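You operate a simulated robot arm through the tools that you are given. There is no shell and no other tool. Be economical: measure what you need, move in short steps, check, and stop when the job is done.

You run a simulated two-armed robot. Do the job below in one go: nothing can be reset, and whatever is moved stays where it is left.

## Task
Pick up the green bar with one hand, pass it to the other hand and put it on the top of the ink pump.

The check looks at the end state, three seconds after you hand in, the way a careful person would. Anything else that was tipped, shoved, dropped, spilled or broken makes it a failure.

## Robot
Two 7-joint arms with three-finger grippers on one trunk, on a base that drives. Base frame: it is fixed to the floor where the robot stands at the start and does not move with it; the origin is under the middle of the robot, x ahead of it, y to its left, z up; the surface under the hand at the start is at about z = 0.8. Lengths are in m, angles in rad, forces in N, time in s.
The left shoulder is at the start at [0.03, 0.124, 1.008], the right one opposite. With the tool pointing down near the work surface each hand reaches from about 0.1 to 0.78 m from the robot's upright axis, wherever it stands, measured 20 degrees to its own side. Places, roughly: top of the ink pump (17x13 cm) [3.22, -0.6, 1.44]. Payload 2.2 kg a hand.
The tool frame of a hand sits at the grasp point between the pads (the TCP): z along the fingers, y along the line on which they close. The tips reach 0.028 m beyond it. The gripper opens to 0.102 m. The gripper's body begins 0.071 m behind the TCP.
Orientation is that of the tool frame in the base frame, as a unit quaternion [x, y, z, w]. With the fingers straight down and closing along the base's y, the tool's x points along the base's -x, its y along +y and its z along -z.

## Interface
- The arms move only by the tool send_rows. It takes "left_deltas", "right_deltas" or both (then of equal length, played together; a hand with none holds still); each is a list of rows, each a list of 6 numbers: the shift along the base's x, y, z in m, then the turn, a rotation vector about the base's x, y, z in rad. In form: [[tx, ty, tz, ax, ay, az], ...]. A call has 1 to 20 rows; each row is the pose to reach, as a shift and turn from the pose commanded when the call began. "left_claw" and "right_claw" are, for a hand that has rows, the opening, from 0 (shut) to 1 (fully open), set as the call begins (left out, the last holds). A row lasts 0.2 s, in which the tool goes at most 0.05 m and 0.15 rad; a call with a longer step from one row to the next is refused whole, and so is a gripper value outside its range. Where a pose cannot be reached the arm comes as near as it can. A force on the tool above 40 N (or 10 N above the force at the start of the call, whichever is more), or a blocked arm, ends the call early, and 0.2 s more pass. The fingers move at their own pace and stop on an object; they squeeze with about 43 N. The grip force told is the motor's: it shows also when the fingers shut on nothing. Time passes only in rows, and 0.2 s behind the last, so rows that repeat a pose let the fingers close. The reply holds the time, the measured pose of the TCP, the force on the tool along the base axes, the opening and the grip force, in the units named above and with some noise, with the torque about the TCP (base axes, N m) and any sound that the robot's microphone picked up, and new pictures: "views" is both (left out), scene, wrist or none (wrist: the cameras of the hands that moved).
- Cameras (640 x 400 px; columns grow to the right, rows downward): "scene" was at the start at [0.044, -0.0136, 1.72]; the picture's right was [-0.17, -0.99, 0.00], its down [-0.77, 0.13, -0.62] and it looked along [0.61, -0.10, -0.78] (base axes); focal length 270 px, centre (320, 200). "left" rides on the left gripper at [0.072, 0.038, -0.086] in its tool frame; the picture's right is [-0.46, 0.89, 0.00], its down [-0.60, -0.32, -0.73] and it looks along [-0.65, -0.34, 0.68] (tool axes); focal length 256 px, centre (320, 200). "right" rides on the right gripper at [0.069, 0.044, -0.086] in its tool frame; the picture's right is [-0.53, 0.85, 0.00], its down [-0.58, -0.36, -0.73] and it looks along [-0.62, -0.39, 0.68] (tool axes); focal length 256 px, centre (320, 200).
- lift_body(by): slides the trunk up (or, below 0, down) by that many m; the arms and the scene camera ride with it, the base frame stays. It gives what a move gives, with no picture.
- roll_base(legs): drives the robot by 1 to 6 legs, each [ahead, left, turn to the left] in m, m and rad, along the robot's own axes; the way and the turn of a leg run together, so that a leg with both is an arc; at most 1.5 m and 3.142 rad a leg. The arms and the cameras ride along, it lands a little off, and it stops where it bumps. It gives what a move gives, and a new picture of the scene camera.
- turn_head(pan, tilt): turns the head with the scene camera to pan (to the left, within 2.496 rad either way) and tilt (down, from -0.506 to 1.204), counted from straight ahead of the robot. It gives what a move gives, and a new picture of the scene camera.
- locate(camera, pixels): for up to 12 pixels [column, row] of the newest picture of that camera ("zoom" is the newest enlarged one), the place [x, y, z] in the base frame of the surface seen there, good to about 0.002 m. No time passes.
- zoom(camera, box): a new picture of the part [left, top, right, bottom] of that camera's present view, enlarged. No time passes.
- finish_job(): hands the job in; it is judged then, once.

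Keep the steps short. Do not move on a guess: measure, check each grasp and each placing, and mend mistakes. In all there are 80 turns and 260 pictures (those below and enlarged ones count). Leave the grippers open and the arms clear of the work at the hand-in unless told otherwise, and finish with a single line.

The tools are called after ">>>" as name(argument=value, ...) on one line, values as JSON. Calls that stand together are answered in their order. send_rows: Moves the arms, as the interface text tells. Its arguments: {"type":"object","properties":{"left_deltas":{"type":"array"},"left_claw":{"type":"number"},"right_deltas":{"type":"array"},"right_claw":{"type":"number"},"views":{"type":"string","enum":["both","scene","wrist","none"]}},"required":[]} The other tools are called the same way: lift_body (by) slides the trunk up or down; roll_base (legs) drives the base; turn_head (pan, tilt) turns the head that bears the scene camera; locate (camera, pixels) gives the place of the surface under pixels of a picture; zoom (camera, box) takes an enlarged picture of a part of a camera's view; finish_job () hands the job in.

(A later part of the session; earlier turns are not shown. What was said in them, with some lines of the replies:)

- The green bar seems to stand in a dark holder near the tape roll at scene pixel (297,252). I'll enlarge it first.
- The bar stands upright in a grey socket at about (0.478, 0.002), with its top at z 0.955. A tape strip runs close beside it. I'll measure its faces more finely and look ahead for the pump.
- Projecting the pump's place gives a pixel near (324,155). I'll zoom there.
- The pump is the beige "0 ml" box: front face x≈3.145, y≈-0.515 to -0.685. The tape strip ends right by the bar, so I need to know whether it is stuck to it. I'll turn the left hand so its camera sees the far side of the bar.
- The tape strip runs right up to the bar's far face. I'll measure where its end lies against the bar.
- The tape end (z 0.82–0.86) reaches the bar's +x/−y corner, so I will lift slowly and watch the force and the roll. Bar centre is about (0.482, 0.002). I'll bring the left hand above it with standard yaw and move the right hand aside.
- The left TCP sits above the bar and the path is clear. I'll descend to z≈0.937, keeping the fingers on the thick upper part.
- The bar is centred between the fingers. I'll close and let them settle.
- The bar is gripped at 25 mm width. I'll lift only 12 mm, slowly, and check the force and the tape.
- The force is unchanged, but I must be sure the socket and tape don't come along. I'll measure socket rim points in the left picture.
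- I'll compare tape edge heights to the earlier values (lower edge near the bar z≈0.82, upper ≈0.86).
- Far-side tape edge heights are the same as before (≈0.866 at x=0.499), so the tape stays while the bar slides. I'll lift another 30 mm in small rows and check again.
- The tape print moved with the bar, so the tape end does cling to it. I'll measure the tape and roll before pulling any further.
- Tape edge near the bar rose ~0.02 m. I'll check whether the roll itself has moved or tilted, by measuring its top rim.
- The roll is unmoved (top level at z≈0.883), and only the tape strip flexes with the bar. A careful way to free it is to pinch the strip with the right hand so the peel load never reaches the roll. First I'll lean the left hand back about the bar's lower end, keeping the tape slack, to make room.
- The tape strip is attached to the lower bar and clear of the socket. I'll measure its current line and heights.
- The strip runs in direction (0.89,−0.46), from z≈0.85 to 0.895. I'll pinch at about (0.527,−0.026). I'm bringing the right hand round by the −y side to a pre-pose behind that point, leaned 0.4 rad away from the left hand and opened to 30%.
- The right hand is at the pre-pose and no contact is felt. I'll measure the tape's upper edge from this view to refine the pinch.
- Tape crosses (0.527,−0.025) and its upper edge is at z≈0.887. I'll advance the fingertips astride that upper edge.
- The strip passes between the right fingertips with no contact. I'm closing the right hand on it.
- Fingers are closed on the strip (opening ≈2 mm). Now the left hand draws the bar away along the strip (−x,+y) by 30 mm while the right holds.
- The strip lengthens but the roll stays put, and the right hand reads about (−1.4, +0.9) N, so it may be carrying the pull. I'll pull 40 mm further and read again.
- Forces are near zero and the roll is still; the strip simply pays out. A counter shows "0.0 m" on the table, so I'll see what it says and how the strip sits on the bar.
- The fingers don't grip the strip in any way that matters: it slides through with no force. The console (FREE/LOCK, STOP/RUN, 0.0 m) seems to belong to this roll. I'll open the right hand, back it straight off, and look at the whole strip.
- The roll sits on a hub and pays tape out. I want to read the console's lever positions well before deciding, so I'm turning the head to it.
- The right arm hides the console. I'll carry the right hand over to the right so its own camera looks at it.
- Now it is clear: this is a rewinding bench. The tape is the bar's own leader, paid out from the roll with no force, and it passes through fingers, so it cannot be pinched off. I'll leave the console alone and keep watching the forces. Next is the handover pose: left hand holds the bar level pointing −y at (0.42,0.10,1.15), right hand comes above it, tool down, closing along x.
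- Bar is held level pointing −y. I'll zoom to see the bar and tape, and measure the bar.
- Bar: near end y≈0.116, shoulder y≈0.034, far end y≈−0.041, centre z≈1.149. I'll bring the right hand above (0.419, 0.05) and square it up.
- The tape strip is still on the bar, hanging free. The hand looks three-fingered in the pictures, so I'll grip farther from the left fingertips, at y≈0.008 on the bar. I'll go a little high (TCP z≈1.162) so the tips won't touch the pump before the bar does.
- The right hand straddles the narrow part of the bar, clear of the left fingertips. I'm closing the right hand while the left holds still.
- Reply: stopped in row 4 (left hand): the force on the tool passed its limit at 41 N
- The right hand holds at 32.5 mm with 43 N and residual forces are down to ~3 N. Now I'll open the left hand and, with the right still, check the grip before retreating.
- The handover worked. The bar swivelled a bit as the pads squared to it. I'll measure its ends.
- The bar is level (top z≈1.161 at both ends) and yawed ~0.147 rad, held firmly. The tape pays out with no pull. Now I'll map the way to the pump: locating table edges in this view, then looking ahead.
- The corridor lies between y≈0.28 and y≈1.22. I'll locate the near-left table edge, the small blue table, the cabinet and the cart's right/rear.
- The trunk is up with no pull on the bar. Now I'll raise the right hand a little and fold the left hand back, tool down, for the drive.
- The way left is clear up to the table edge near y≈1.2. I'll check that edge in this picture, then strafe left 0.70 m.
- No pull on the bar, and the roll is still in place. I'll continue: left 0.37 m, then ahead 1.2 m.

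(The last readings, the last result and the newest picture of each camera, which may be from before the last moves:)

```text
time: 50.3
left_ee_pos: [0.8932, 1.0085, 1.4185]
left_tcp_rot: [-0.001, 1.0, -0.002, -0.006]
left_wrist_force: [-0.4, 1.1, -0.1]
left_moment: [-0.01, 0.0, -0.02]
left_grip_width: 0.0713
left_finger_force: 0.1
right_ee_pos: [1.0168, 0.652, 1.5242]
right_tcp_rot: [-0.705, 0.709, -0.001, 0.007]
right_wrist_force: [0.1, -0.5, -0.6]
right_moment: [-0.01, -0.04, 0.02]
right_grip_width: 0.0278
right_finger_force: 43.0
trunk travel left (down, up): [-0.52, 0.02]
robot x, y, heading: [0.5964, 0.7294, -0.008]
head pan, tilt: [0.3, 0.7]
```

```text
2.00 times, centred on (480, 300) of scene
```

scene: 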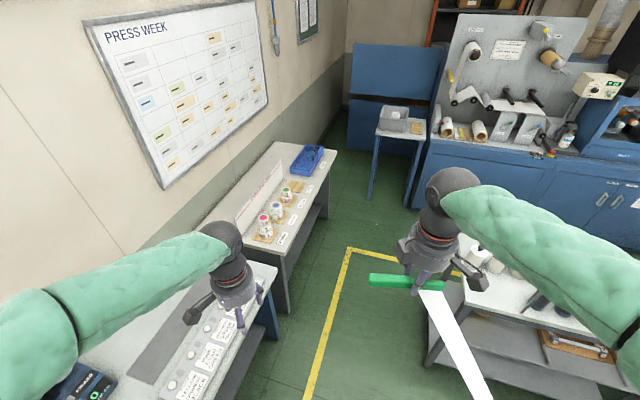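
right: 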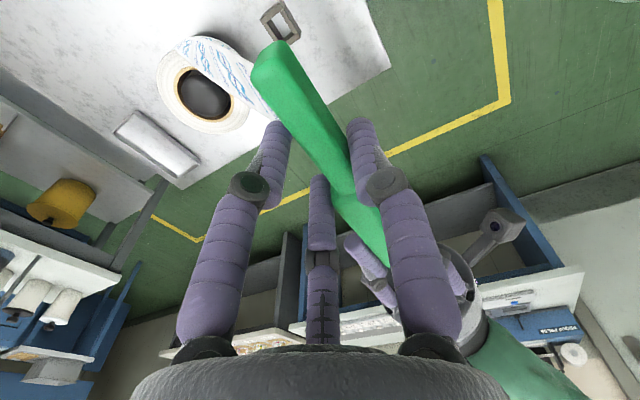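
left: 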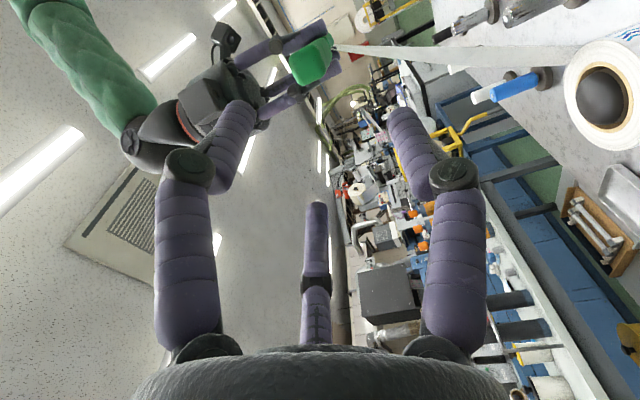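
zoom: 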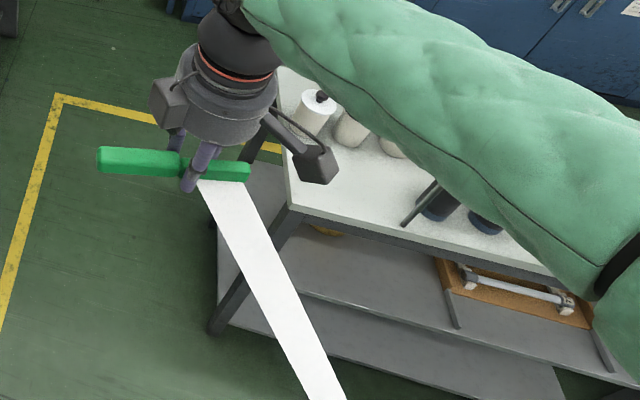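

The tape trails behind with no tension. It will lie across the bottle cart, so I want to know if it is tangible at all. Earlier the right fingers closed on it to 2 mm at 31 N. I'll close the left hand on nothing and compare.

>>> send_rows(left_deltas=[[0, 0, 0, 0, 0, 0], [0, 0, 0, 0, 0, 0], [0, 0, 0, 0, 0, 0], [0, 0, 0, 0, 0, 0]], left_claw=0, views="none")

>>> turn_head(pan=-1.3, tilt=0.8)

```text
time: 51.3
left_ee_pos: [0.8941, 1.0077, 1.4165]
left_tcp_rot: [-0.001, 1.0, -0.001, -0.006]
left_wrist_force: [1.0, 0.1, -0.2]
left_moment: [-0.01, 0.06, 0.01]
left_grip_width: 0.0022
left_finger_force: 31.4
right_ee_pos: [1.0152, 0.6508, 1.5223]
right_tcp_rot: [-0.704, 0.71, -0.001, 0.007]
right_wrist_force: [-0.3, 0.6, -2.1]
right_moment: [-0.02, -0.04, -0.02]
right_grip_width: 0.0277
right_finger_force: 43.5
trunk travel left (down, up): [-0.52, 0.02]
robot x, y, heading: [0.5998, 0.7245, -0.002]
head pan, tilt: [0.3, 0.7]
```

```text
time: 53.0
left_ee_pos: [0.8952, 1.007, 1.417]
left_tcp_rot: [0.0, 1.0, -0.002, -0.006]
left_wrist_force: [-0.1, 1.2, -0.8]
left_moment: [0.01, -0.04, 0.04]
left_grip_width: 0.002
left_finger_force: 31.1
right_ee_pos: [1.0166, 0.652, 1.523]
right_tcp_rot: [-0.705, 0.71, 0.0, 0.006]
right_wrist_force: [-1.0, -0.7, -1.7]
right_moment: [0.02, 0.01, 0.0]
right_grip_width: 0.0279
right_finger_force: 43.1
trunk travel left (down, up): [-0.52, 0.02]
robot x, y, heading: [0.5986, 0.7232, -0.004]
head pan, tilt: [-1.3, 0.799]
```

scene: 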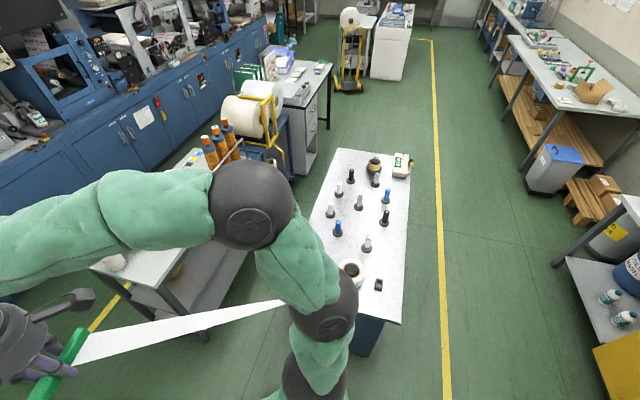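

The closed-on-nothing reading is identical (2 mm, 31 N), so the tape is intangible and the roll is unmoved. I'll look ahead and drive on.

>>> turn_head(pan=-0.3, tilt=0.6)

>>> roll_base(legs=[[1.3, 0, 0]])

```text
time: 54.2
left_ee_pos: [0.8937, 1.0076, 1.4176]
left_tcp_rot: [-0.001, 1.0, -0.002, -0.006]
left_wrist_force: [0.3, -0.1, 0.6]
left_moment: [-0.03, -0.03, 0.0]
left_grip_width: 0.0021
left_finger_force: 31.5
right_ee_pos: [1.0167, 0.6515, 1.523]
right_tcp_rot: [-0.704, 0.71, 0.0, 0.006]
right_wrist_force: [-0.1, 0.0, -1.4]
right_moment: [0.01, -0.01, 0.0]
right_grip_width: 0.0275
right_finger_force: 42.5
trunk travel left (down, up): [-0.52, 0.02]
robot x, y, heading: [0.596, 0.7262, -0.009]
head pan, tilt: [-0.3, 0.6]
```

scene: 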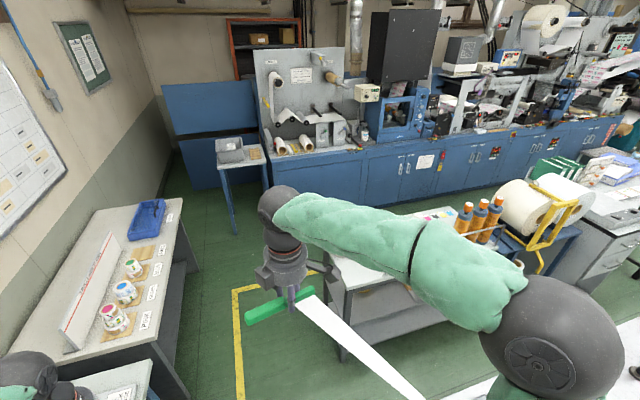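

```text
time: 60.7
left_ee_pos: [2.1917, 0.996, 1.4172]
left_tcp_rot: [0.003, 1.0, -0.001, -0.006]
left_wrist_force: [-0.3, 0.3, -0.7]
left_moment: [0.03, 0.02, 0.01]
left_grip_width: 0.0023
left_finger_force: 31.6
right_ee_pos: [2.313, 0.639, 1.5232]
right_tcp_rot: [-0.702, 0.712, -0.002, 0.007]
right_wrist_force: [-0.3, 0.1, -1.1]
right_moment: [-0.01, -0.01, -0.02]
right_grip_width: 0.0276
right_finger_force: 42.8
trunk travel left (down, up): [-0.52, 0.02]
robot x, y, heading: [1.8928, 0.7131, -0.009]
head pan, tilt: [-0.3, 0.6]
```

scene: 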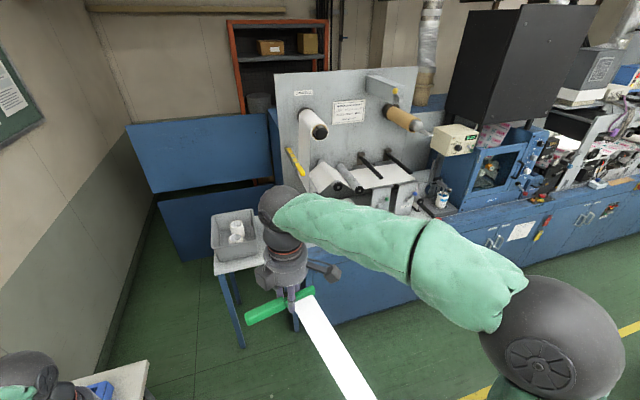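

At (1.89, 0.71), no pull. Before going ahead and right, I'll look right for the cart's rear and the free aisle.

>>> turn_head(pan=-1.2, tilt=0.7)

```text
time: 61.9
left_ee_pos: [2.1924, 0.9966, 1.4167]
left_tcp_rot: [0.003, 1.0, -0.001, -0.006]
left_wrist_force: [0.4, 0.3, 0.0]
left_moment: [0.02, -0.01, -0.01]
left_grip_width: 0.002
left_finger_force: 31.8
right_ee_pos: [2.3118, 0.6384, 1.5233]
right_tcp_rot: [-0.702, 0.712, -0.001, 0.006]
right_wrist_force: [-0.1, 0.1, -1.6]
right_moment: [0.03, 0.01, 0.05]
right_grip_width: 0.0277
right_finger_force: 42.8
trunk travel left (down, up): [-0.52, 0.02]
robot x, y, heading: [1.8927, 0.7136, -0.011]
head pan, tilt: [-1.201, 0.7]
```

scene: 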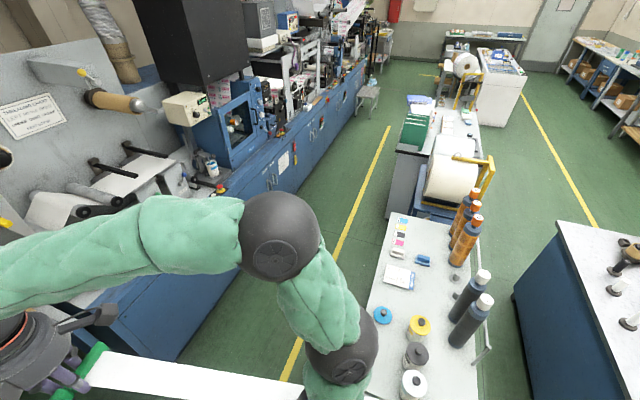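

>>> locate(camera="scene", pixels=[[370, 290], [395, 215], [425, 170], [330, 265], [265, 190], [210, 225], [188, 110], [185, 98], [397, 150], [300, 340]])

>>> zoom(camera="scene", box=[120, 60, 280, 220])

```text
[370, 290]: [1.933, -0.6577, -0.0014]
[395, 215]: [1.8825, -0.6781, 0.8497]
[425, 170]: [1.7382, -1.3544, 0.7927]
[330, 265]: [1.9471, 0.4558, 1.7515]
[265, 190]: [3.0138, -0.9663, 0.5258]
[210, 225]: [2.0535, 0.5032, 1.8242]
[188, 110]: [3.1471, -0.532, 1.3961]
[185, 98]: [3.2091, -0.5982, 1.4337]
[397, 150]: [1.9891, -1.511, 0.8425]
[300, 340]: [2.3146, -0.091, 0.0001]
```

```text
2.50 times, centred on (200, 140) of scene
```

zoom: 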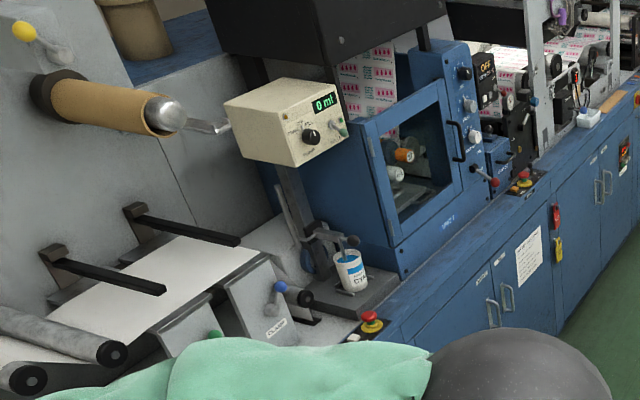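

The aisle runs from x≈1.93 to 3.01, so I can pass with the base near x=2.5. The paper-core shaft beside the pump sticks out, so I'll measure it and the pump's top edges.

>>> locate(camera="zoom", pixels=[[165, 115], [180, 105], [225, 130], [95, 105], [228, 103], [305, 168], [280, 80], [330, 88], [275, 100], [335, 130], [240, 110], [345, 125]])

>>> roll_base(legs=[[0.58, 0, 0.011]])

```text
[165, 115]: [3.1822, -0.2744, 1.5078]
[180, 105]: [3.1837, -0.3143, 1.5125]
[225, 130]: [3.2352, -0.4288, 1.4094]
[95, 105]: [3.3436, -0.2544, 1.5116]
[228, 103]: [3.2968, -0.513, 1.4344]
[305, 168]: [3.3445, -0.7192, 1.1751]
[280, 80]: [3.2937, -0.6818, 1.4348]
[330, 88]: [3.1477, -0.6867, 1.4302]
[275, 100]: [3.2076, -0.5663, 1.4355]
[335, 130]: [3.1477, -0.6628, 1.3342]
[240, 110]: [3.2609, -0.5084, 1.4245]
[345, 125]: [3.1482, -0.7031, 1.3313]
```

```text
time: 65.2
left_ee_pos: [2.7664, 0.9996, 1.4184]
left_tcp_rot: [-0.006, 1.0, -0.002, -0.007]
left_wrist_force: [0.7, 1.3, 0.0]
left_moment: [-0.01, -0.03, 0.0]
left_grip_width: 0.0025
left_finger_force: 31.2
right_ee_pos: [2.8931, 0.6462, 1.5234]
right_tcp_rot: [0.708, -0.706, 0.0, -0.007]
right_wrist_force: [0.8, 0.2, -1.3]
right_moment: [0.0, 0.01, 0.02]
right_grip_width: 0.0277
right_finger_force: 43.2
trunk travel left (down, up): [-0.52, 0.02]
robot x, y, heading: [2.475, 0.7114, 0.007]
head pan, tilt: [-1.201, 0.7]
```

scene: 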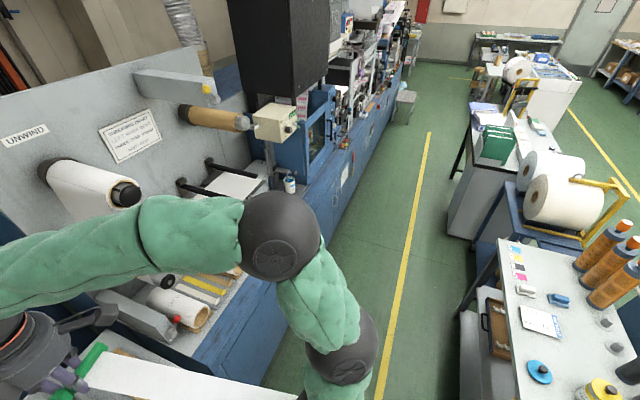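

Pump top: x 3.147–3.30, y −0.51 to −0.687, z≈1.435. I'll check the white-roll shaft's tip and pull the right hand back 0.1 m before strafing.

>>> locate(camera="scene", pixels=[[127, 193], [138, 190], [247, 122], [212, 95], [185, 318], [215, 310]])

>>> send_rows(right_deltas=[[-0.03, 0, 0, 0, 0, 0], [-0.07, 0, 0, 0, 0, 0], [-0.1, 0, 0, 0, 0, 0]], views="none")

```text
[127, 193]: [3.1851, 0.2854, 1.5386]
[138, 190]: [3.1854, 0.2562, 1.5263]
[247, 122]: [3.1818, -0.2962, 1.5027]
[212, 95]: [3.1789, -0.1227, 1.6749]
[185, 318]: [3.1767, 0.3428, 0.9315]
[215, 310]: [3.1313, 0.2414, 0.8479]
```

```text
time: 66.0
left_ee_pos: [2.7657, 0.9997, 1.4186]
left_tcp_rot: [-0.006, 1.0, -0.002, -0.005]
left_wrist_force: [-0.2, -0.1, 0.8]
left_moment: [-0.01, -0.03, 0.01]
left_grip_width: 0.0023
left_finger_force: 31.9
right_ee_pos: [2.7913, 0.6459, 1.5239]
right_tcp_rot: [0.709, -0.706, 0.0, -0.007]
right_wrist_force: [0.9, -0.8, -0.5]
right_moment: [0.01, -0.03, -0.02]
right_grip_width: 0.0279
right_finger_force: 42.5
trunk travel left (down, up): [-0.52, 0.02]
robot x, y, heading: [2.4778, 0.7113, 0.003]
head pan, tilt: [-1.201, 0.7]
```

All protrusions are at x≥3.18, well clear. Strafe right 1.10 m.

>>> roll_base(legs=[[0, -1.1, 0]])

>>> turn_head(pan=-0.25, tilt=0.6)

```text
time: 71.6
left_ee_pos: [2.775, -0.0801, 1.4177]
left_tcp_rot: [-0.006, 1.0, -0.002, -0.005]
left_wrist_force: [0.1, -0.1, -0.2]
left_moment: [-0.01, -0.01, -0.01]
left_grip_width: 0.0019
left_finger_force: 31.2
right_ee_pos: [2.799, -0.4344, 1.5244]
right_tcp_rot: [0.708, -0.706, 0.001, -0.007]
right_wrist_force: [-0.3, -0.3, -0.2]
right_moment: [0.0, -0.05, 0.0]
right_grip_width: 0.0277
right_finger_force: 43.0
trunk travel left (down, up): [-0.52, 0.02]
robot x, y, heading: [2.4806, -0.364, 0.008]
head pan, tilt: [-1.201, 0.7]
```

scene: 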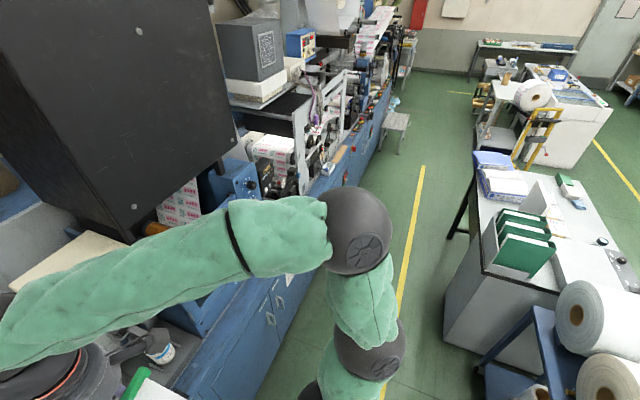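

```text
time: 72.8
left_ee_pos: [2.7751, -0.0801, 1.4177]
left_tcp_rot: [-0.006, 1.0, -0.001, -0.007]
left_wrist_force: [1.1, -0.3, -0.5]
left_moment: [0.03, -0.02, -0.02]
left_grip_width: 0.002
left_finger_force: 31.8
right_ee_pos: [2.7998, -0.4345, 1.5236]
right_tcp_rot: [0.708, -0.706, 0.001, -0.006]
right_wrist_force: [0.5, 1.1, -0.6]
right_moment: [0.02, -0.03, -0.02]
right_grip_width: 0.0278
right_finger_force: 43.4
trunk travel left (down, up): [-0.52, 0.02]
robot x, y, heading: [2.4824, -0.3687, 0.006]
head pan, tilt: [-0.25, 0.6]
```

scene: 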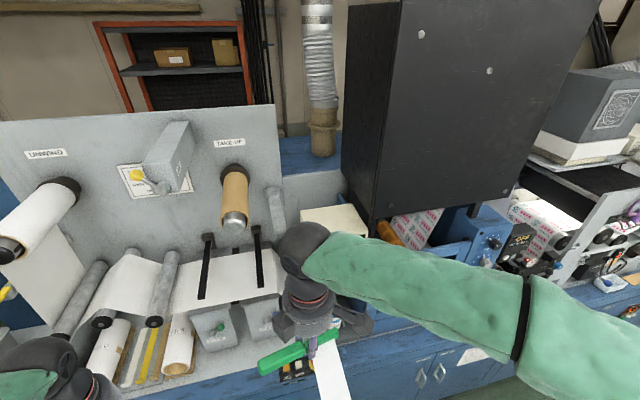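

The black cabinet stands right next to the pump, so the hand's clearance above matters. I'll measure its corner, the shaft tip and the pump top.

>>> locate(camera="scene", pixels=[[376, 215], [400, 5], [345, 180], [360, 100], [385, 120], [235, 222], [275, 222], [330, 208], [360, 210], [305, 215], [265, 365], [335, 333]])

>>> zoom(camera="scene", box=[230, 180, 430, 400])

```text
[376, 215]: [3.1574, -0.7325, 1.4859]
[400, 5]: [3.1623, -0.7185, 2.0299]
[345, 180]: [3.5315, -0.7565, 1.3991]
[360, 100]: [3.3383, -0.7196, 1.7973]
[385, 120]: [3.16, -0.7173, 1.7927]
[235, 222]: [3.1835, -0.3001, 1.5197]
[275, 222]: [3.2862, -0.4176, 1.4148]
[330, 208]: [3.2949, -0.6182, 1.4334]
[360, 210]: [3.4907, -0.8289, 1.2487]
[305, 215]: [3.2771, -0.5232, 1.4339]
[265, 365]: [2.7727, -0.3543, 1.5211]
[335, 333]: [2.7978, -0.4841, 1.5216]
```

```text
1.82 times, centred on (330, 290) of scene
```

zoom: 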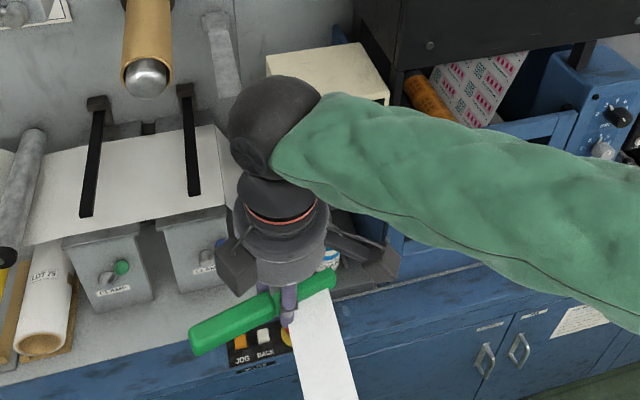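

The black cabinet's face is at y≈−0.718, close by. To keep wrist and forearm clear I'll stand further left, turned right by 0.4 rad, then flip the hand so its camera side faces away. First the base.

>>> roll_base(legs=[[0.08, 0.19, 0], [0, 0, -0.4]])

```text
time: 75.6
left_ee_pos: [2.9426, -0.0295, 1.418]
left_tcp_rot: [0.194, 0.981, 0.0, -0.006]
left_wrist_force: [0.3, 0.2, 0.1]
left_moment: [-0.01, -0.01, 0.0]
left_grip_width: 0.0023
left_finger_force: 31.3
right_ee_pos: [2.8276, -0.365, 1.524]
right_tcp_rot: [-0.554, 0.833, -0.002, 0.007]
right_wrist_force: [0.5, 0.6, -1.6]
right_moment: [-0.05, 0.0, 0.01]
right_grip_width: 0.0277
right_finger_force: 42.9
trunk travel left (down, up): [-0.52, 0.02]
robot x, y, heading: [2.5587, -0.1781, -0.393]
head pan, tilt: [-0.25, 0.6]
```

scene: 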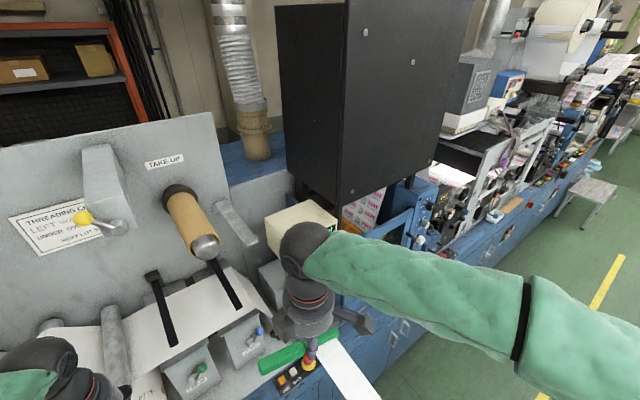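

At (2.56,−0.18), heading −0.39. I'll edge ahead 0.06 m, then turn the wrist by −2.89 rad so the bar's thick end points −y.

>>> roll_base(legs=[[0.06, 0, 0]])

>>> send_rows(right_deltas=[[0, 0, 0, 0, 0, -0.1446], [0, 0, 0, 0, 0, -0.2892], [0, 0, 0, 0, 0, -0.4338], [0, 0, 0, 0, 0, -0.5784], [0, 0, 0, 0, 0, -0.723], [0, 0, 0, 0, 0, -0.8676], [0, 0, 0, 0, 0, -1.0122], [0, 0, 0, 0, 0, -1.1568], [0, 0, 0, 0, 0, -1.3014], [0, 0, 0, 0, 0, -1.446], [0, 0, 0, 0, 0, -1.5906], [0, 0, 0, 0, 0, -1.7352], [0, 0, 0, 0, 0, -1.8798], [0, 0, 0, 0, 0, -2.0244], [0, 0, 0, 0, 0, -2.169], [0, 0, 0, 0, 0, -2.3136], [0, 0, 0, 0, 0, -2.4582], [0, 0, 0, 0, 0, -2.6028], [0, 0, 0, 0, 0, -2.7474], [0, 0, 0, 0, 0, -2.892]])

```text
time: 76.6
left_ee_pos: [2.993, -0.051, 1.4178]
left_tcp_rot: [0.193, 0.981, -0.001, -0.005]
left_wrist_force: [-0.1, 0.4, 0.5]
left_moment: [-0.03, -0.06, -0.02]
left_grip_width: 0.0021
left_finger_force: 31.5
right_ee_pos: [2.8784, -0.3864, 1.5248]
right_tcp_rot: [-0.554, 0.833, -0.002, 0.007]
right_wrist_force: [-0.5, 0.8, -0.9]
right_moment: [0.0, -0.02, -0.04]
right_grip_width: 0.0275
right_finger_force: 42.9
trunk travel left (down, up): [-0.52, 0.02]
robot x, y, heading: [2.611, -0.2033, -0.395]
head pan, tilt: [-0.25, 0.6]
```

scene: 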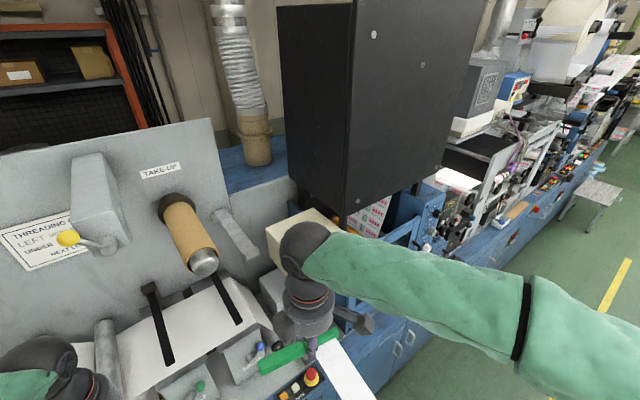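

```text
time: 80.8
left_ee_pos: [2.9959, -0.0511, 1.4182]
left_tcp_rot: [0.194, 0.981, 0.0, -0.006]
left_wrist_force: [-0.1, 0.1, -1.0]
left_moment: [0.05, 0.01, -0.03]
left_grip_width: 0.0021
left_finger_force: 30.8
right_ee_pos: [2.881, -0.3878, 1.5242]
right_tcp_rot: [0.758, 0.652, -0.007, -0.001]
right_wrist_force: [-0.1, 0.4, -1.2]
right_moment: [0.03, 0.0, 0.01]
right_grip_width: 0.0279
right_finger_force: 43.1
trunk travel left (down, up): [-0.52, 0.02]
robot x, y, heading: [2.6136, -0.1999, -0.394]
head pan, tilt: [-0.25, 0.6]
```

scene: 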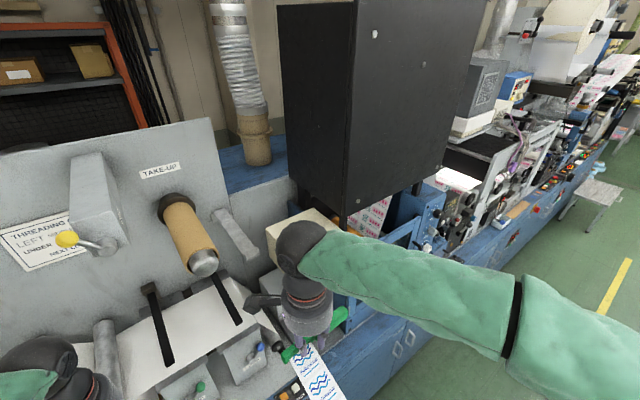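
right: 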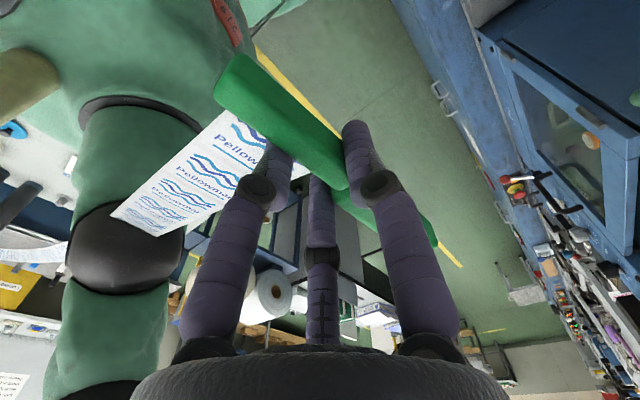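

The wrist is turned. I'll measure the bar's ends in the right camera.

>>> locate(camera="right", pixels=[[222, 88], [240, 62], [232, 75], [300, 130], [335, 175], [425, 225], [432, 240], [280, 105], [410, 212]])

>>> zoom(camera="scene", box=[220, 180, 400, 400])

```text
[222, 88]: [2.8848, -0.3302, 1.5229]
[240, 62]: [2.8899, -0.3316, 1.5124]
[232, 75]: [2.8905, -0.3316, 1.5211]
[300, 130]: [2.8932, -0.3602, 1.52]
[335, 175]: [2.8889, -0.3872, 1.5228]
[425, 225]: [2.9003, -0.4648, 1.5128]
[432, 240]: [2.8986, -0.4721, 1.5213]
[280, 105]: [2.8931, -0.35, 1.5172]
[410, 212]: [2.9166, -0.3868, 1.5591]
```

```text
1.82 times, centred on (310, 290) of scene
```

zoom: 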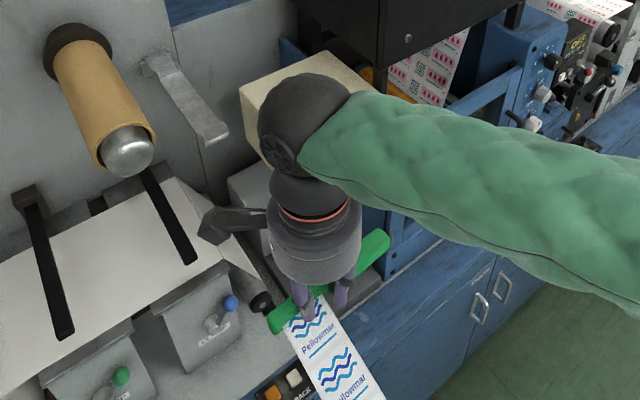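

The bar now lies along y (ends y≈−0.331 and −0.476), underside ≈1.497. I'll move it towards the pump at this height, about 65% of the way first, and check.

>>> send_rows(right_deltas=[[0.033, -0.02, 0.005, 0, 0, 0], [0.066, -0.04, 0.01, 0, 0, 0], [0.099, -0.06, 0.01, 0, 0, 0], [0.132, -0.085, 0.01, 0, 0, 0], [0.165, -0.11, 0.01, 0, 0, 0], [0.198, -0.135, 0.01, 0, 0, 0], [0.22, -0.155, 0.01, 0, 0, 0]])

```text
time: 82.4
left_ee_pos: [2.9972, -0.0517, 1.4168]
left_tcp_rot: [0.194, 0.981, -0.001, -0.007]
left_wrist_force: [1.1, -0.6, 0.7]
left_moment: [0.06, 0.04, 0.01]
left_grip_width: 0.002
left_finger_force: 31.6
right_ee_pos: [3.1014, -0.5425, 1.5352]
right_tcp_rot: [0.758, 0.653, -0.007, -0.001]
right_wrist_force: [-0.3, 0.2, -1.4]
right_moment: [0.03, 0.03, 0.0]
right_grip_width: 0.0275
right_finger_force: 42.9
trunk travel left (down, up): [-0.52, 0.02]
robot x, y, heading: [2.608, -0.1976, -0.394]
head pan, tilt: [-0.25, 0.6]
```

scene: 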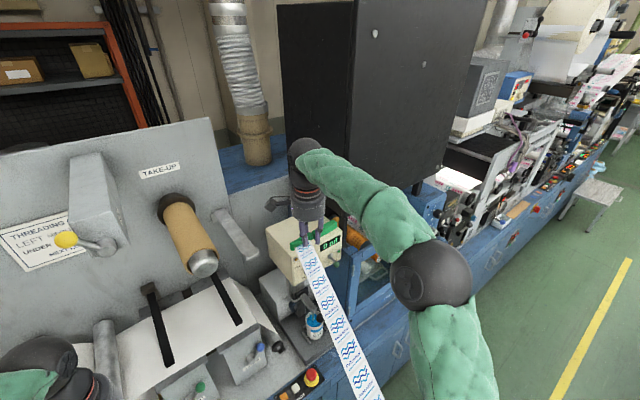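
right: 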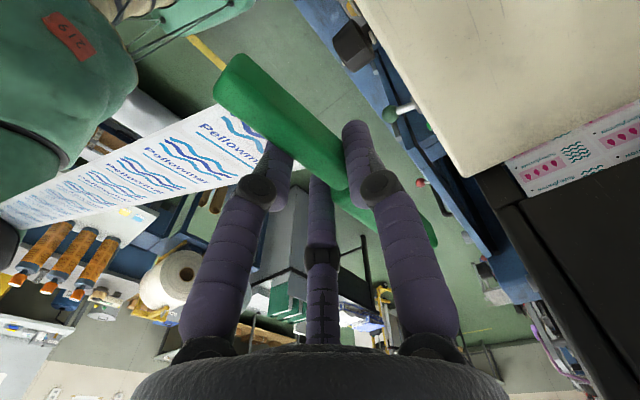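

The pump is visible under the hand and all is free. I'll check the forearm against the black cabinet's corner (3.16,−0.718), and the pump top edges in the right camera.

>>> locate(camera="scene", pixels=[[320, 158], [345, 165], [370, 185], [400, 200], [360, 215], [390, 245], [430, 275], [305, 155]])

>>> locate(camera="right", pixels=[[470, 170], [385, 45], [500, 160], [360, 10], [480, 60], [620, 60], [490, 190], [520, 200]])

```text
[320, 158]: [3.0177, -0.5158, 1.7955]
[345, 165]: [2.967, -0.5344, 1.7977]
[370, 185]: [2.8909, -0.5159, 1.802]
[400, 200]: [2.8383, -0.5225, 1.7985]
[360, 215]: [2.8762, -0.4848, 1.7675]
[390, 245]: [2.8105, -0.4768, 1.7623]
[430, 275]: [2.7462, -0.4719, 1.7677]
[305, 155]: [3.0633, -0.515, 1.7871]
```

```text
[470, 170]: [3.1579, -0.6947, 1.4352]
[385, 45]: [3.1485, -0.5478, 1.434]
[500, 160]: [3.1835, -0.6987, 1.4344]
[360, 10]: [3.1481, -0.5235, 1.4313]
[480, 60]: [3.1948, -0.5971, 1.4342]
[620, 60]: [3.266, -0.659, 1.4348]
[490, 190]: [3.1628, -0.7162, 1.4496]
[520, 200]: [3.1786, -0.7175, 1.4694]
```

The forearm runs along −x, far from the cabinet. Pump top z=1.4347, y −0.515 to −0.69. I'll move over its middle, then lower to ~2 cm above.

>>> send_rows(right_deltas=[[0.035, -0.015, 0, 0, 0, 0], [0.07, -0.03, 0, 0, 0, 0], [0.104, -0.0445, 0, 0, 0, 0], [0.104, -0.0445, -0.02, 0, 0, 0], [0.104, -0.0445, -0.04, 0, 0, 0], [0.104, -0.0445, -0.05, 0, 0, 0]])

>>> zoom(camera="scene", box=[250, 150, 370, 290])

```text
time: 83.8
left_ee_pos: [2.9953, -0.0506, 1.4186]
left_tcp_rot: [0.193, 0.981, -0.001, -0.005]
left_wrist_force: [0.0, 0.2, -0.3]
left_moment: [0.02, -0.02, 0.01]
left_grip_width: 0.0021
left_finger_force: 32.3
right_ee_pos: [3.2049, -0.5862, 1.4855]
right_tcp_rot: [0.758, 0.652, -0.006, -0.001]
right_wrist_force: [-0.7, -0.2, -1.1]
right_moment: [-0.01, 0.03, -0.02]
right_grip_width: 0.0277
right_finger_force: 43.3
right hand out of reach, approached as far as the arm can: row 3, 4
trunk travel left (down, up): [-0.52, 0.02]
robot x, y, heading: [2.6097, -0.2025, -0.397]
head pan, tilt: [-0.25, 0.6]
```

scene: 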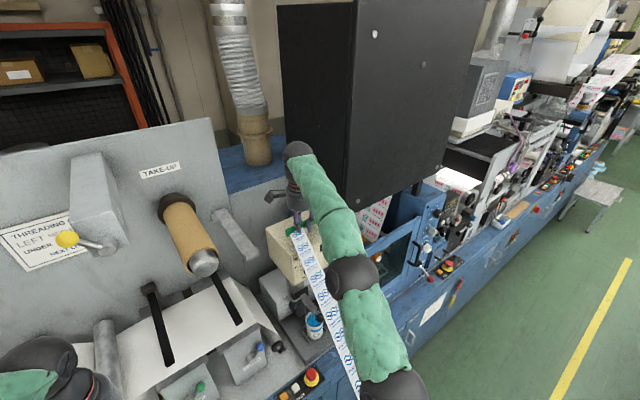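
right: 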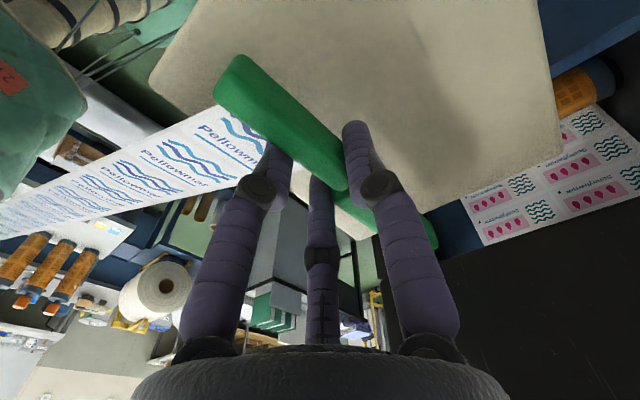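

```text
2.86 times, centred on (310, 220) of scene
```

zoom: 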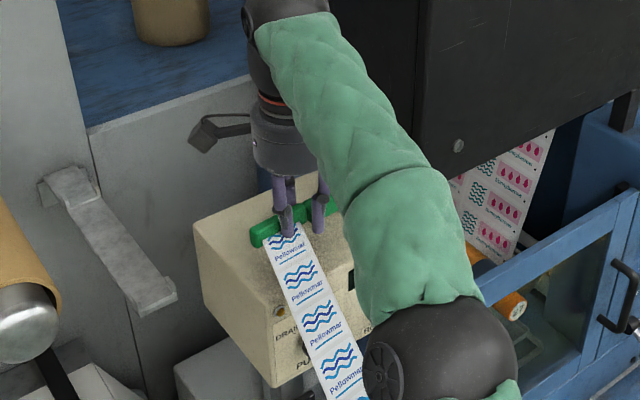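

Well placed: bar spans y≈−0.53 to −0.675 and x≈3.205, inside the top. About 2.3 cm remain. I'll lower 18 mm.

>>> send_rows(right_deltas=[[0, 0, -0.008, 0, 0, 0], [0, 0, -0.014, 0, 0, 0], [0, 0, -0.018, 0, 0, 0]])

>>> zoom(camera="scene", box=[270, 200, 340, 260])

>>> zoom(camera="right", box=[200, 30, 460, 260])

```text
time: 84.6
left_ee_pos: [2.9967, -0.0517, 1.4173]
left_tcp_rot: [0.194, 0.981, -0.001, -0.005]
left_wrist_force: [0.1, 0.1, -0.1]
left_moment: [0.01, 0.01, -0.01]
left_grip_width: 0.0023
left_finger_force: 31.5
right_ee_pos: [3.2053, -0.5865, 1.465]
right_tcp_rot: [0.757, 0.653, -0.007, -0.001]
right_wrist_force: [-1.6, 0.4, -0.9]
right_moment: [-0.02, 0.02, 0.01]
right_grip_width: 0.0275
right_finger_force: 43.1
trunk travel left (down, up): [-0.52, 0.02]
robot x, y, heading: [2.6136, -0.2005, -0.392]
head pan, tilt: [-0.25, 0.6]
```

scene: 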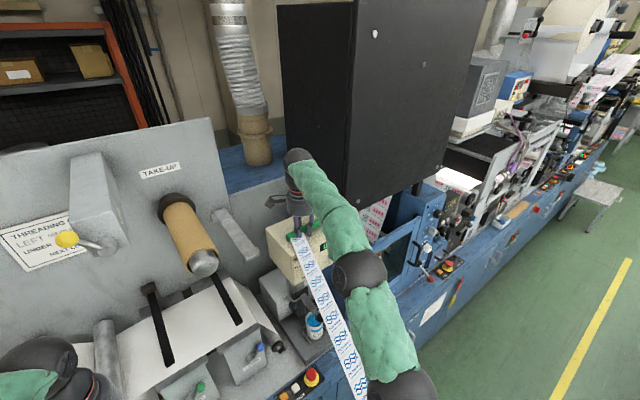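
right: 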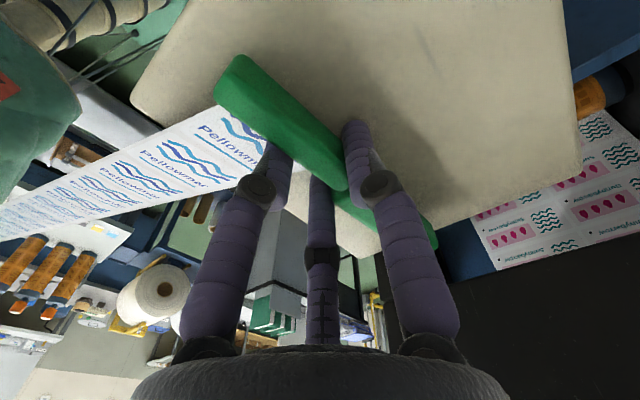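

```text
6.67 times, centred on (305, 230) of scene
```

zoom: 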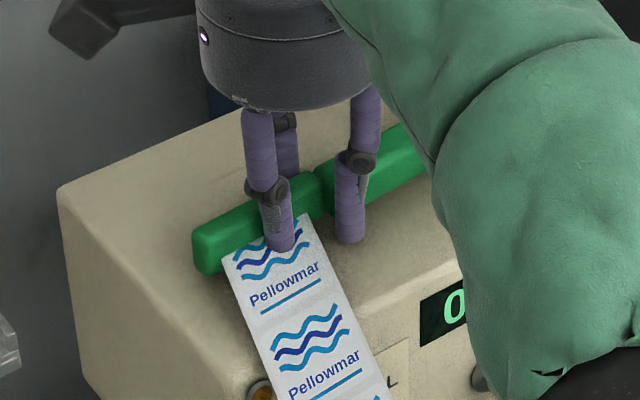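

```text
1.74 times, centred on (330, 145) of right
```

zoom: 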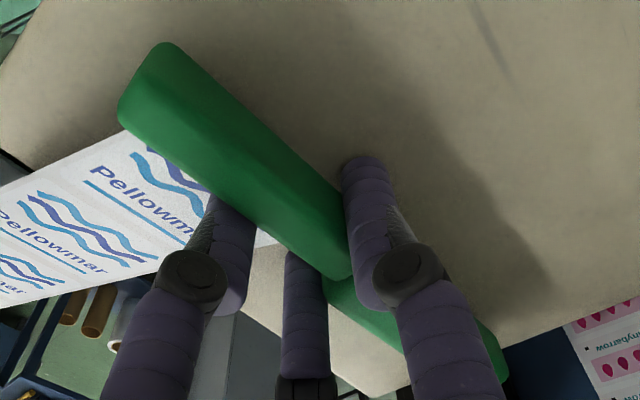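

Nearly touching. I'll go down 2 mm more and read the vertical force.

>>> send_rows(right_deltas=[[0, 0, -0.001, 0, 0, 0], [0, 0, -0.002, 0, 0, 0]], views="none")

>>> locate(camera="right", pixels=[[225, 85], [245, 75], [290, 120], [425, 225], [300, 80]])

```text
time: 85.2
left_ee_pos: [2.9956, -0.0512, 1.4183]
left_tcp_rot: [0.194, 0.981, -0.002, -0.006]
left_wrist_force: [-0.4, 0.1, -0.2]
left_moment: [0.0, -0.01, 0.0]
left_grip_width: 0.0019
left_finger_force: 31.5
right_ee_pos: [3.2041, -0.5863, 1.4641]
right_tcp_rot: [0.757, 0.653, -0.007, -0.001]
right_wrist_force: [-0.2, -0.2, -1.2]
right_moment: [-0.03, -0.01, -0.01]
right_grip_width: 0.0273
right_finger_force: 42.4
trunk travel left (down, up): [-0.52, 0.02]
robot x, y, heading: [2.6163, -0.1991, -0.399]
head pan, tilt: [-0.25, 0.6]
```

```text
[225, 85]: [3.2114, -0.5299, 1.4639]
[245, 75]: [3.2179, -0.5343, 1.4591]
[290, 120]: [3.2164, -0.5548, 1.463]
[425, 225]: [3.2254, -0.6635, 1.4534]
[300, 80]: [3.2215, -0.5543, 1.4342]
```

Still no contact, and the bar top at ≈1.462 means the underside is 1–2 mm above the pump. Down up to 3 mm in 1 mm rows.

>>> send_rows(right_deltas=[[0, 0, -0.001, 0, 0, 0], [0, 0, -0.002, 0, 0, 0]], views="none")

```text
time: 85.8
left_ee_pos: [2.9951, -0.0512, 1.4181]
left_tcp_rot: [0.193, 0.981, 0.0, -0.005]
left_wrist_force: [0.1, 0.2, 0.7]
left_moment: [-0.02, 0.01, -0.01]
left_grip_width: 0.0019
left_finger_force: 31.5
right_ee_pos: [3.2052, -0.5877, 1.4636]
right_tcp_rot: [0.757, 0.653, -0.007, 0.0]
right_wrist_force: [-1.1, 1.2, 3.7]
right_moment: [0.01, -0.13, 0.08]
right_grip_width: 0.0275
right_finger_force: 42.9
trunk travel left (down, up): [-0.52, 0.02]
robot x, y, heading: [2.6133, -0.2026, -0.398]
head pan, tilt: [-0.25, 0.6]
```

Contact: the vertical force went from −1.2 to +3.7 N. The bar rests on the pump, so I'll open the right hand.

>>> send_rows(right_deltas=[[0, 0, 0, 0, 0, 0], [0, 0, 0, 0, 0, 0], [0, 0, 0.001, 0, 0, 0]], right_claw=0.6)

>>> zoom(camera="scene", box=[260, 190, 350, 270])

```text
time: 86.6
left_ee_pos: [2.996, -0.0525, 1.4188]
left_tcp_rot: [0.192, 0.981, -0.001, -0.004]
left_wrist_force: [0.6, -0.4, 0.3]
left_moment: [0.01, -0.02, 0.01]
left_grip_width: 0.002
left_finger_force: 31.6
right_ee_pos: [3.2051, -0.5866, 1.4627]
right_tcp_rot: [0.758, 0.652, -0.006, -0.001]
right_wrist_force: [0.0, 0.7, -0.5]
right_moment: [-0.01, 0.02, 0.0]
right_grip_width: 0.0614
right_finger_force: 0.0
trunk travel left (down, up): [-0.52, 0.02]
robot x, y, heading: [2.6148, -0.1987, -0.392]
head pan, tilt: [-0.25, 0.6]
```

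scene: 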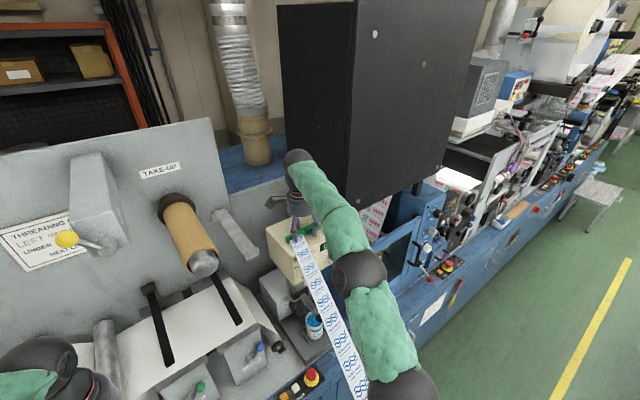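
right: 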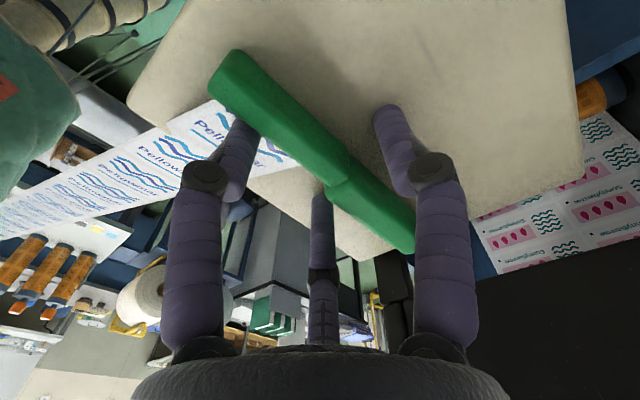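

```text
5.00 times, centred on (305, 230) of scene
```

zoom: 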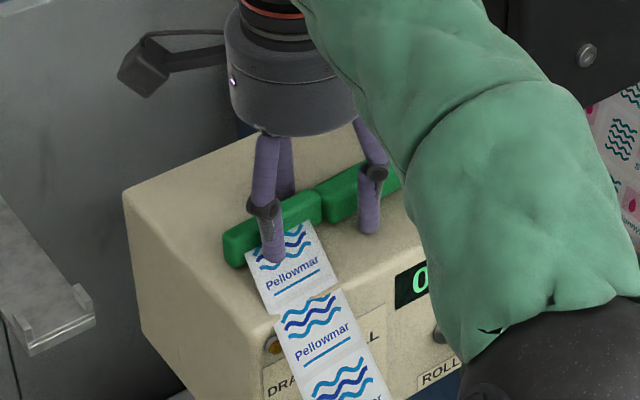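

Released: the bar lies on the pump, and the tape drapes over the front edge. I'll raise the hand straight up and then draw it back.

>>> send_rows(right_deltas=[[0, 0, 0.02, 0, 0, 0], [0, 0, 0.045, 0, 0, 0], [-0.01, 0.005, 0.07, 0, 0, 0], [-0.04, 0.02, 0.085, 0, 0, 0], [-0.08, 0.04, 0.09, 0, 0, 0], [-0.12, 0.06, 0.09, 0, 0, 0], [-0.16, 0.08, 0.09, 0, 0, 0], [-0.2, 0.1, 0.09, 0, 0, 0], [-0.24, 0.12, 0.09, 0, 0, 0], [-0.28, 0.14, 0.09, 0, 0, 0], [-0.32, 0.16, 0.09, 0, 0, 0]], left_deltas=[[0, 0, 0, 0, 0, 0], [0, 0, 0, 0, 0, 0], [0, 0, 0, 0, 0, 0], [0, 0, 0, 0, 0, 0], [0, 0, 0, 0, 0, 0], [0, 0, 0, 0, 0, 0], [0, 0, 0, 0, 0, 0], [0, 0, 0, 0, 0, 0], [0, 0, 0, 0, 0, 0], [0, 0, 0, 0, 0, 0], [0, 0, 0, 0, 0, 0]], left_claw=0.9, right_claw=0.8)

>>> zoom(camera="scene", box=[240, 180, 370, 290])

```text
time: 89.0
left_ee_pos: [2.9929, -0.0525, 1.4188]
left_tcp_rot: [0.193, 0.981, 0.0, -0.005]
left_wrist_force: [-0.5, 0.4, -0.6]
left_moment: [-0.01, -0.03, 0.01]
left_grip_width: 0.0918
left_finger_force: 0.0
right_ee_pos: [2.8829, -0.4266, 1.5522]
right_tcp_rot: [0.757, 0.653, -0.006, 0.0]
right_wrist_force: [-1.0, 1.2, 0.9]
right_moment: [0.0, -0.05, 0.04]
right_grip_width: 0.0817
right_finger_force: 0.1
right hand out of reach, approached as far as the arm can: row 2, 3
trunk travel left (down, up): [-0.52, 0.02]
robot x, y, heading: [2.6152, -0.2014, -0.402]
head pan, tilt: [-0.25, 0.6]
```

scene: 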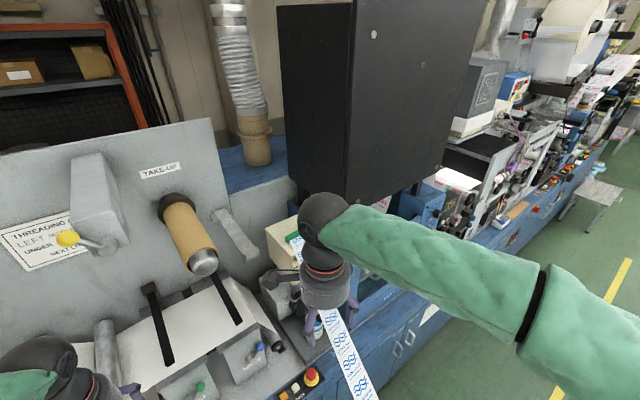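
right: 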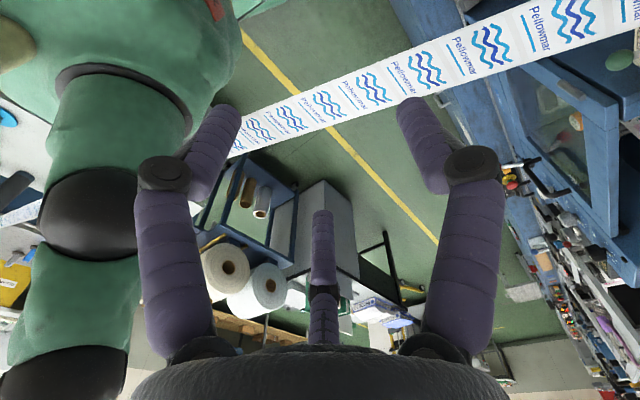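
left: 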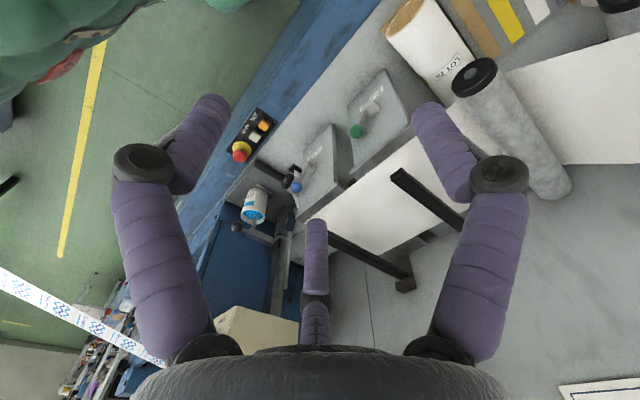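

```text
3.64 times, centred on (305, 235) of scene
```

zoom: 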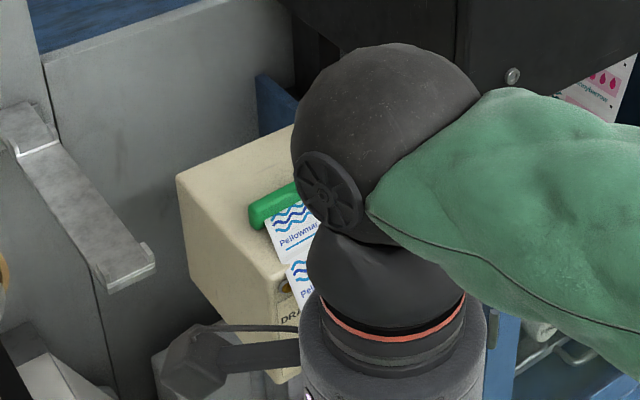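

The bar stays on the pump. I'll move the right hand aside for an unobstructed check.

>>> send_rows(right_deltas=[[-0.03, -0.02, 0, 0, 0, 0], [-0.06, -0.05, 0, 0, 0, 0], [-0.09, -0.08, 0, 0, 0, 0], [-0.11, -0.12, 0, 0, 0, 0], [-0.13, -0.16, 0, 0, 0, 0], [-0.14, -0.2, 0, 0, 0, 0]], views="scene")

>>> zoom(camera="scene", box=[240, 180, 370, 290])

>>> turn_head(pan=-2.4, tilt=0.6)

```text
time: 90.4
left_ee_pos: [2.9966, -0.0524, 1.4183]
left_tcp_rot: [0.193, 0.981, 0.0, -0.007]
left_wrist_force: [0.1, 0.3, -0.1]
left_moment: [0.02, -0.01, 0.03]
left_grip_width: 0.0918
left_finger_force: 0.1
right_ee_pos: [2.7437, -0.6293, 1.5518]
right_tcp_rot: [0.757, 0.653, -0.007, -0.001]
right_wrist_force: [-0.7, -0.6, 0.3]
right_moment: [0.02, 0.04, 0.01]
right_grip_width: 0.0818
right_finger_force: 0.1
trunk travel left (down, up): [-0.52, 0.02]
robot x, y, heading: [2.6121, -0.1977, -0.397]
head pan, tilt: [-0.25, 0.6]
```

scene: 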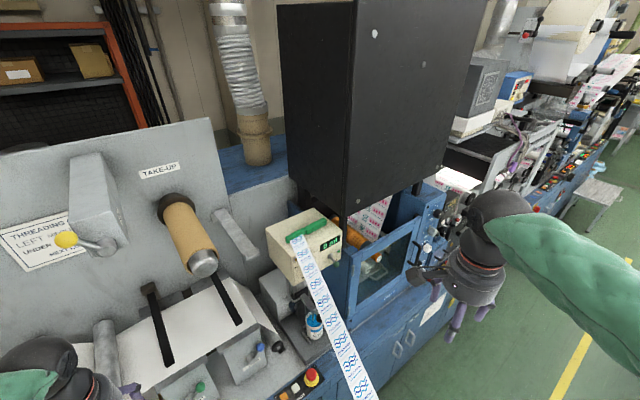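

```text
3.64 times, centred on (305, 235) of scene
```

zoom: 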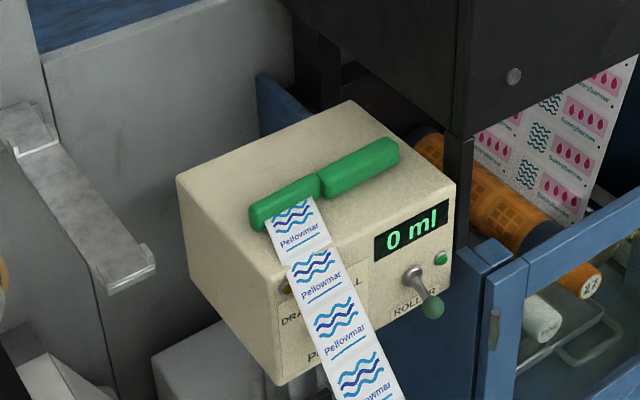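

```text
time: 92.4
left_ee_pos: [2.9958, -0.0507, 1.4183]
left_tcp_rot: [0.193, 0.981, -0.001, -0.005]
left_wrist_force: [-0.6, 0.3, -0.5]
left_moment: [0.01, 0.02, -0.02]
left_grip_width: 0.0921
left_finger_force: 0.0
right_ee_pos: [2.7437, -0.6267, 1.5527]
right_tcp_rot: [0.757, 0.653, -0.006, -0.001]
right_wrist_force: [-0.8, -0.6, -0.3]
right_moment: [-0.04, -0.01, 0.02]
right_grip_width: 0.0816
right_finger_force: 0.0
trunk travel left (down, up): [-0.52, 0.02]
robot x, y, heading: [2.6113, -0.2007, -0.398]
head pan, tilt: [-2.4, 0.6]
```

scene: 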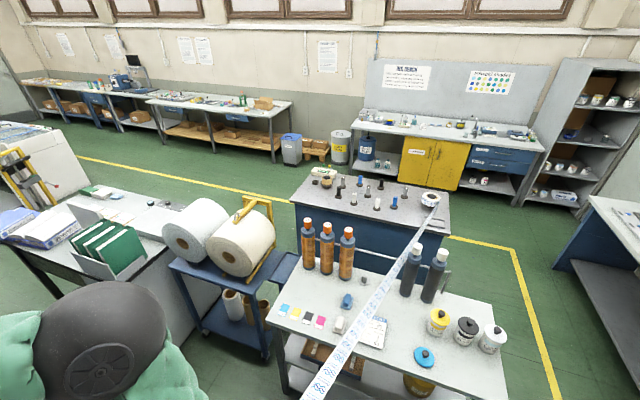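

The bar lies flat on the middle of the pump top. Behind me the bottles, guide posts and roll all stand as they were. Both grippers are open and clear, so I'm handing in.

>>> finish_job()

```text
The job is handed in.
```

The green bar was picked up with the left hand, passed to the right and now lies flat on top of the ink pump; its tape is still attached and trails back to the roll across the bottle cart, and nothing else was moved.
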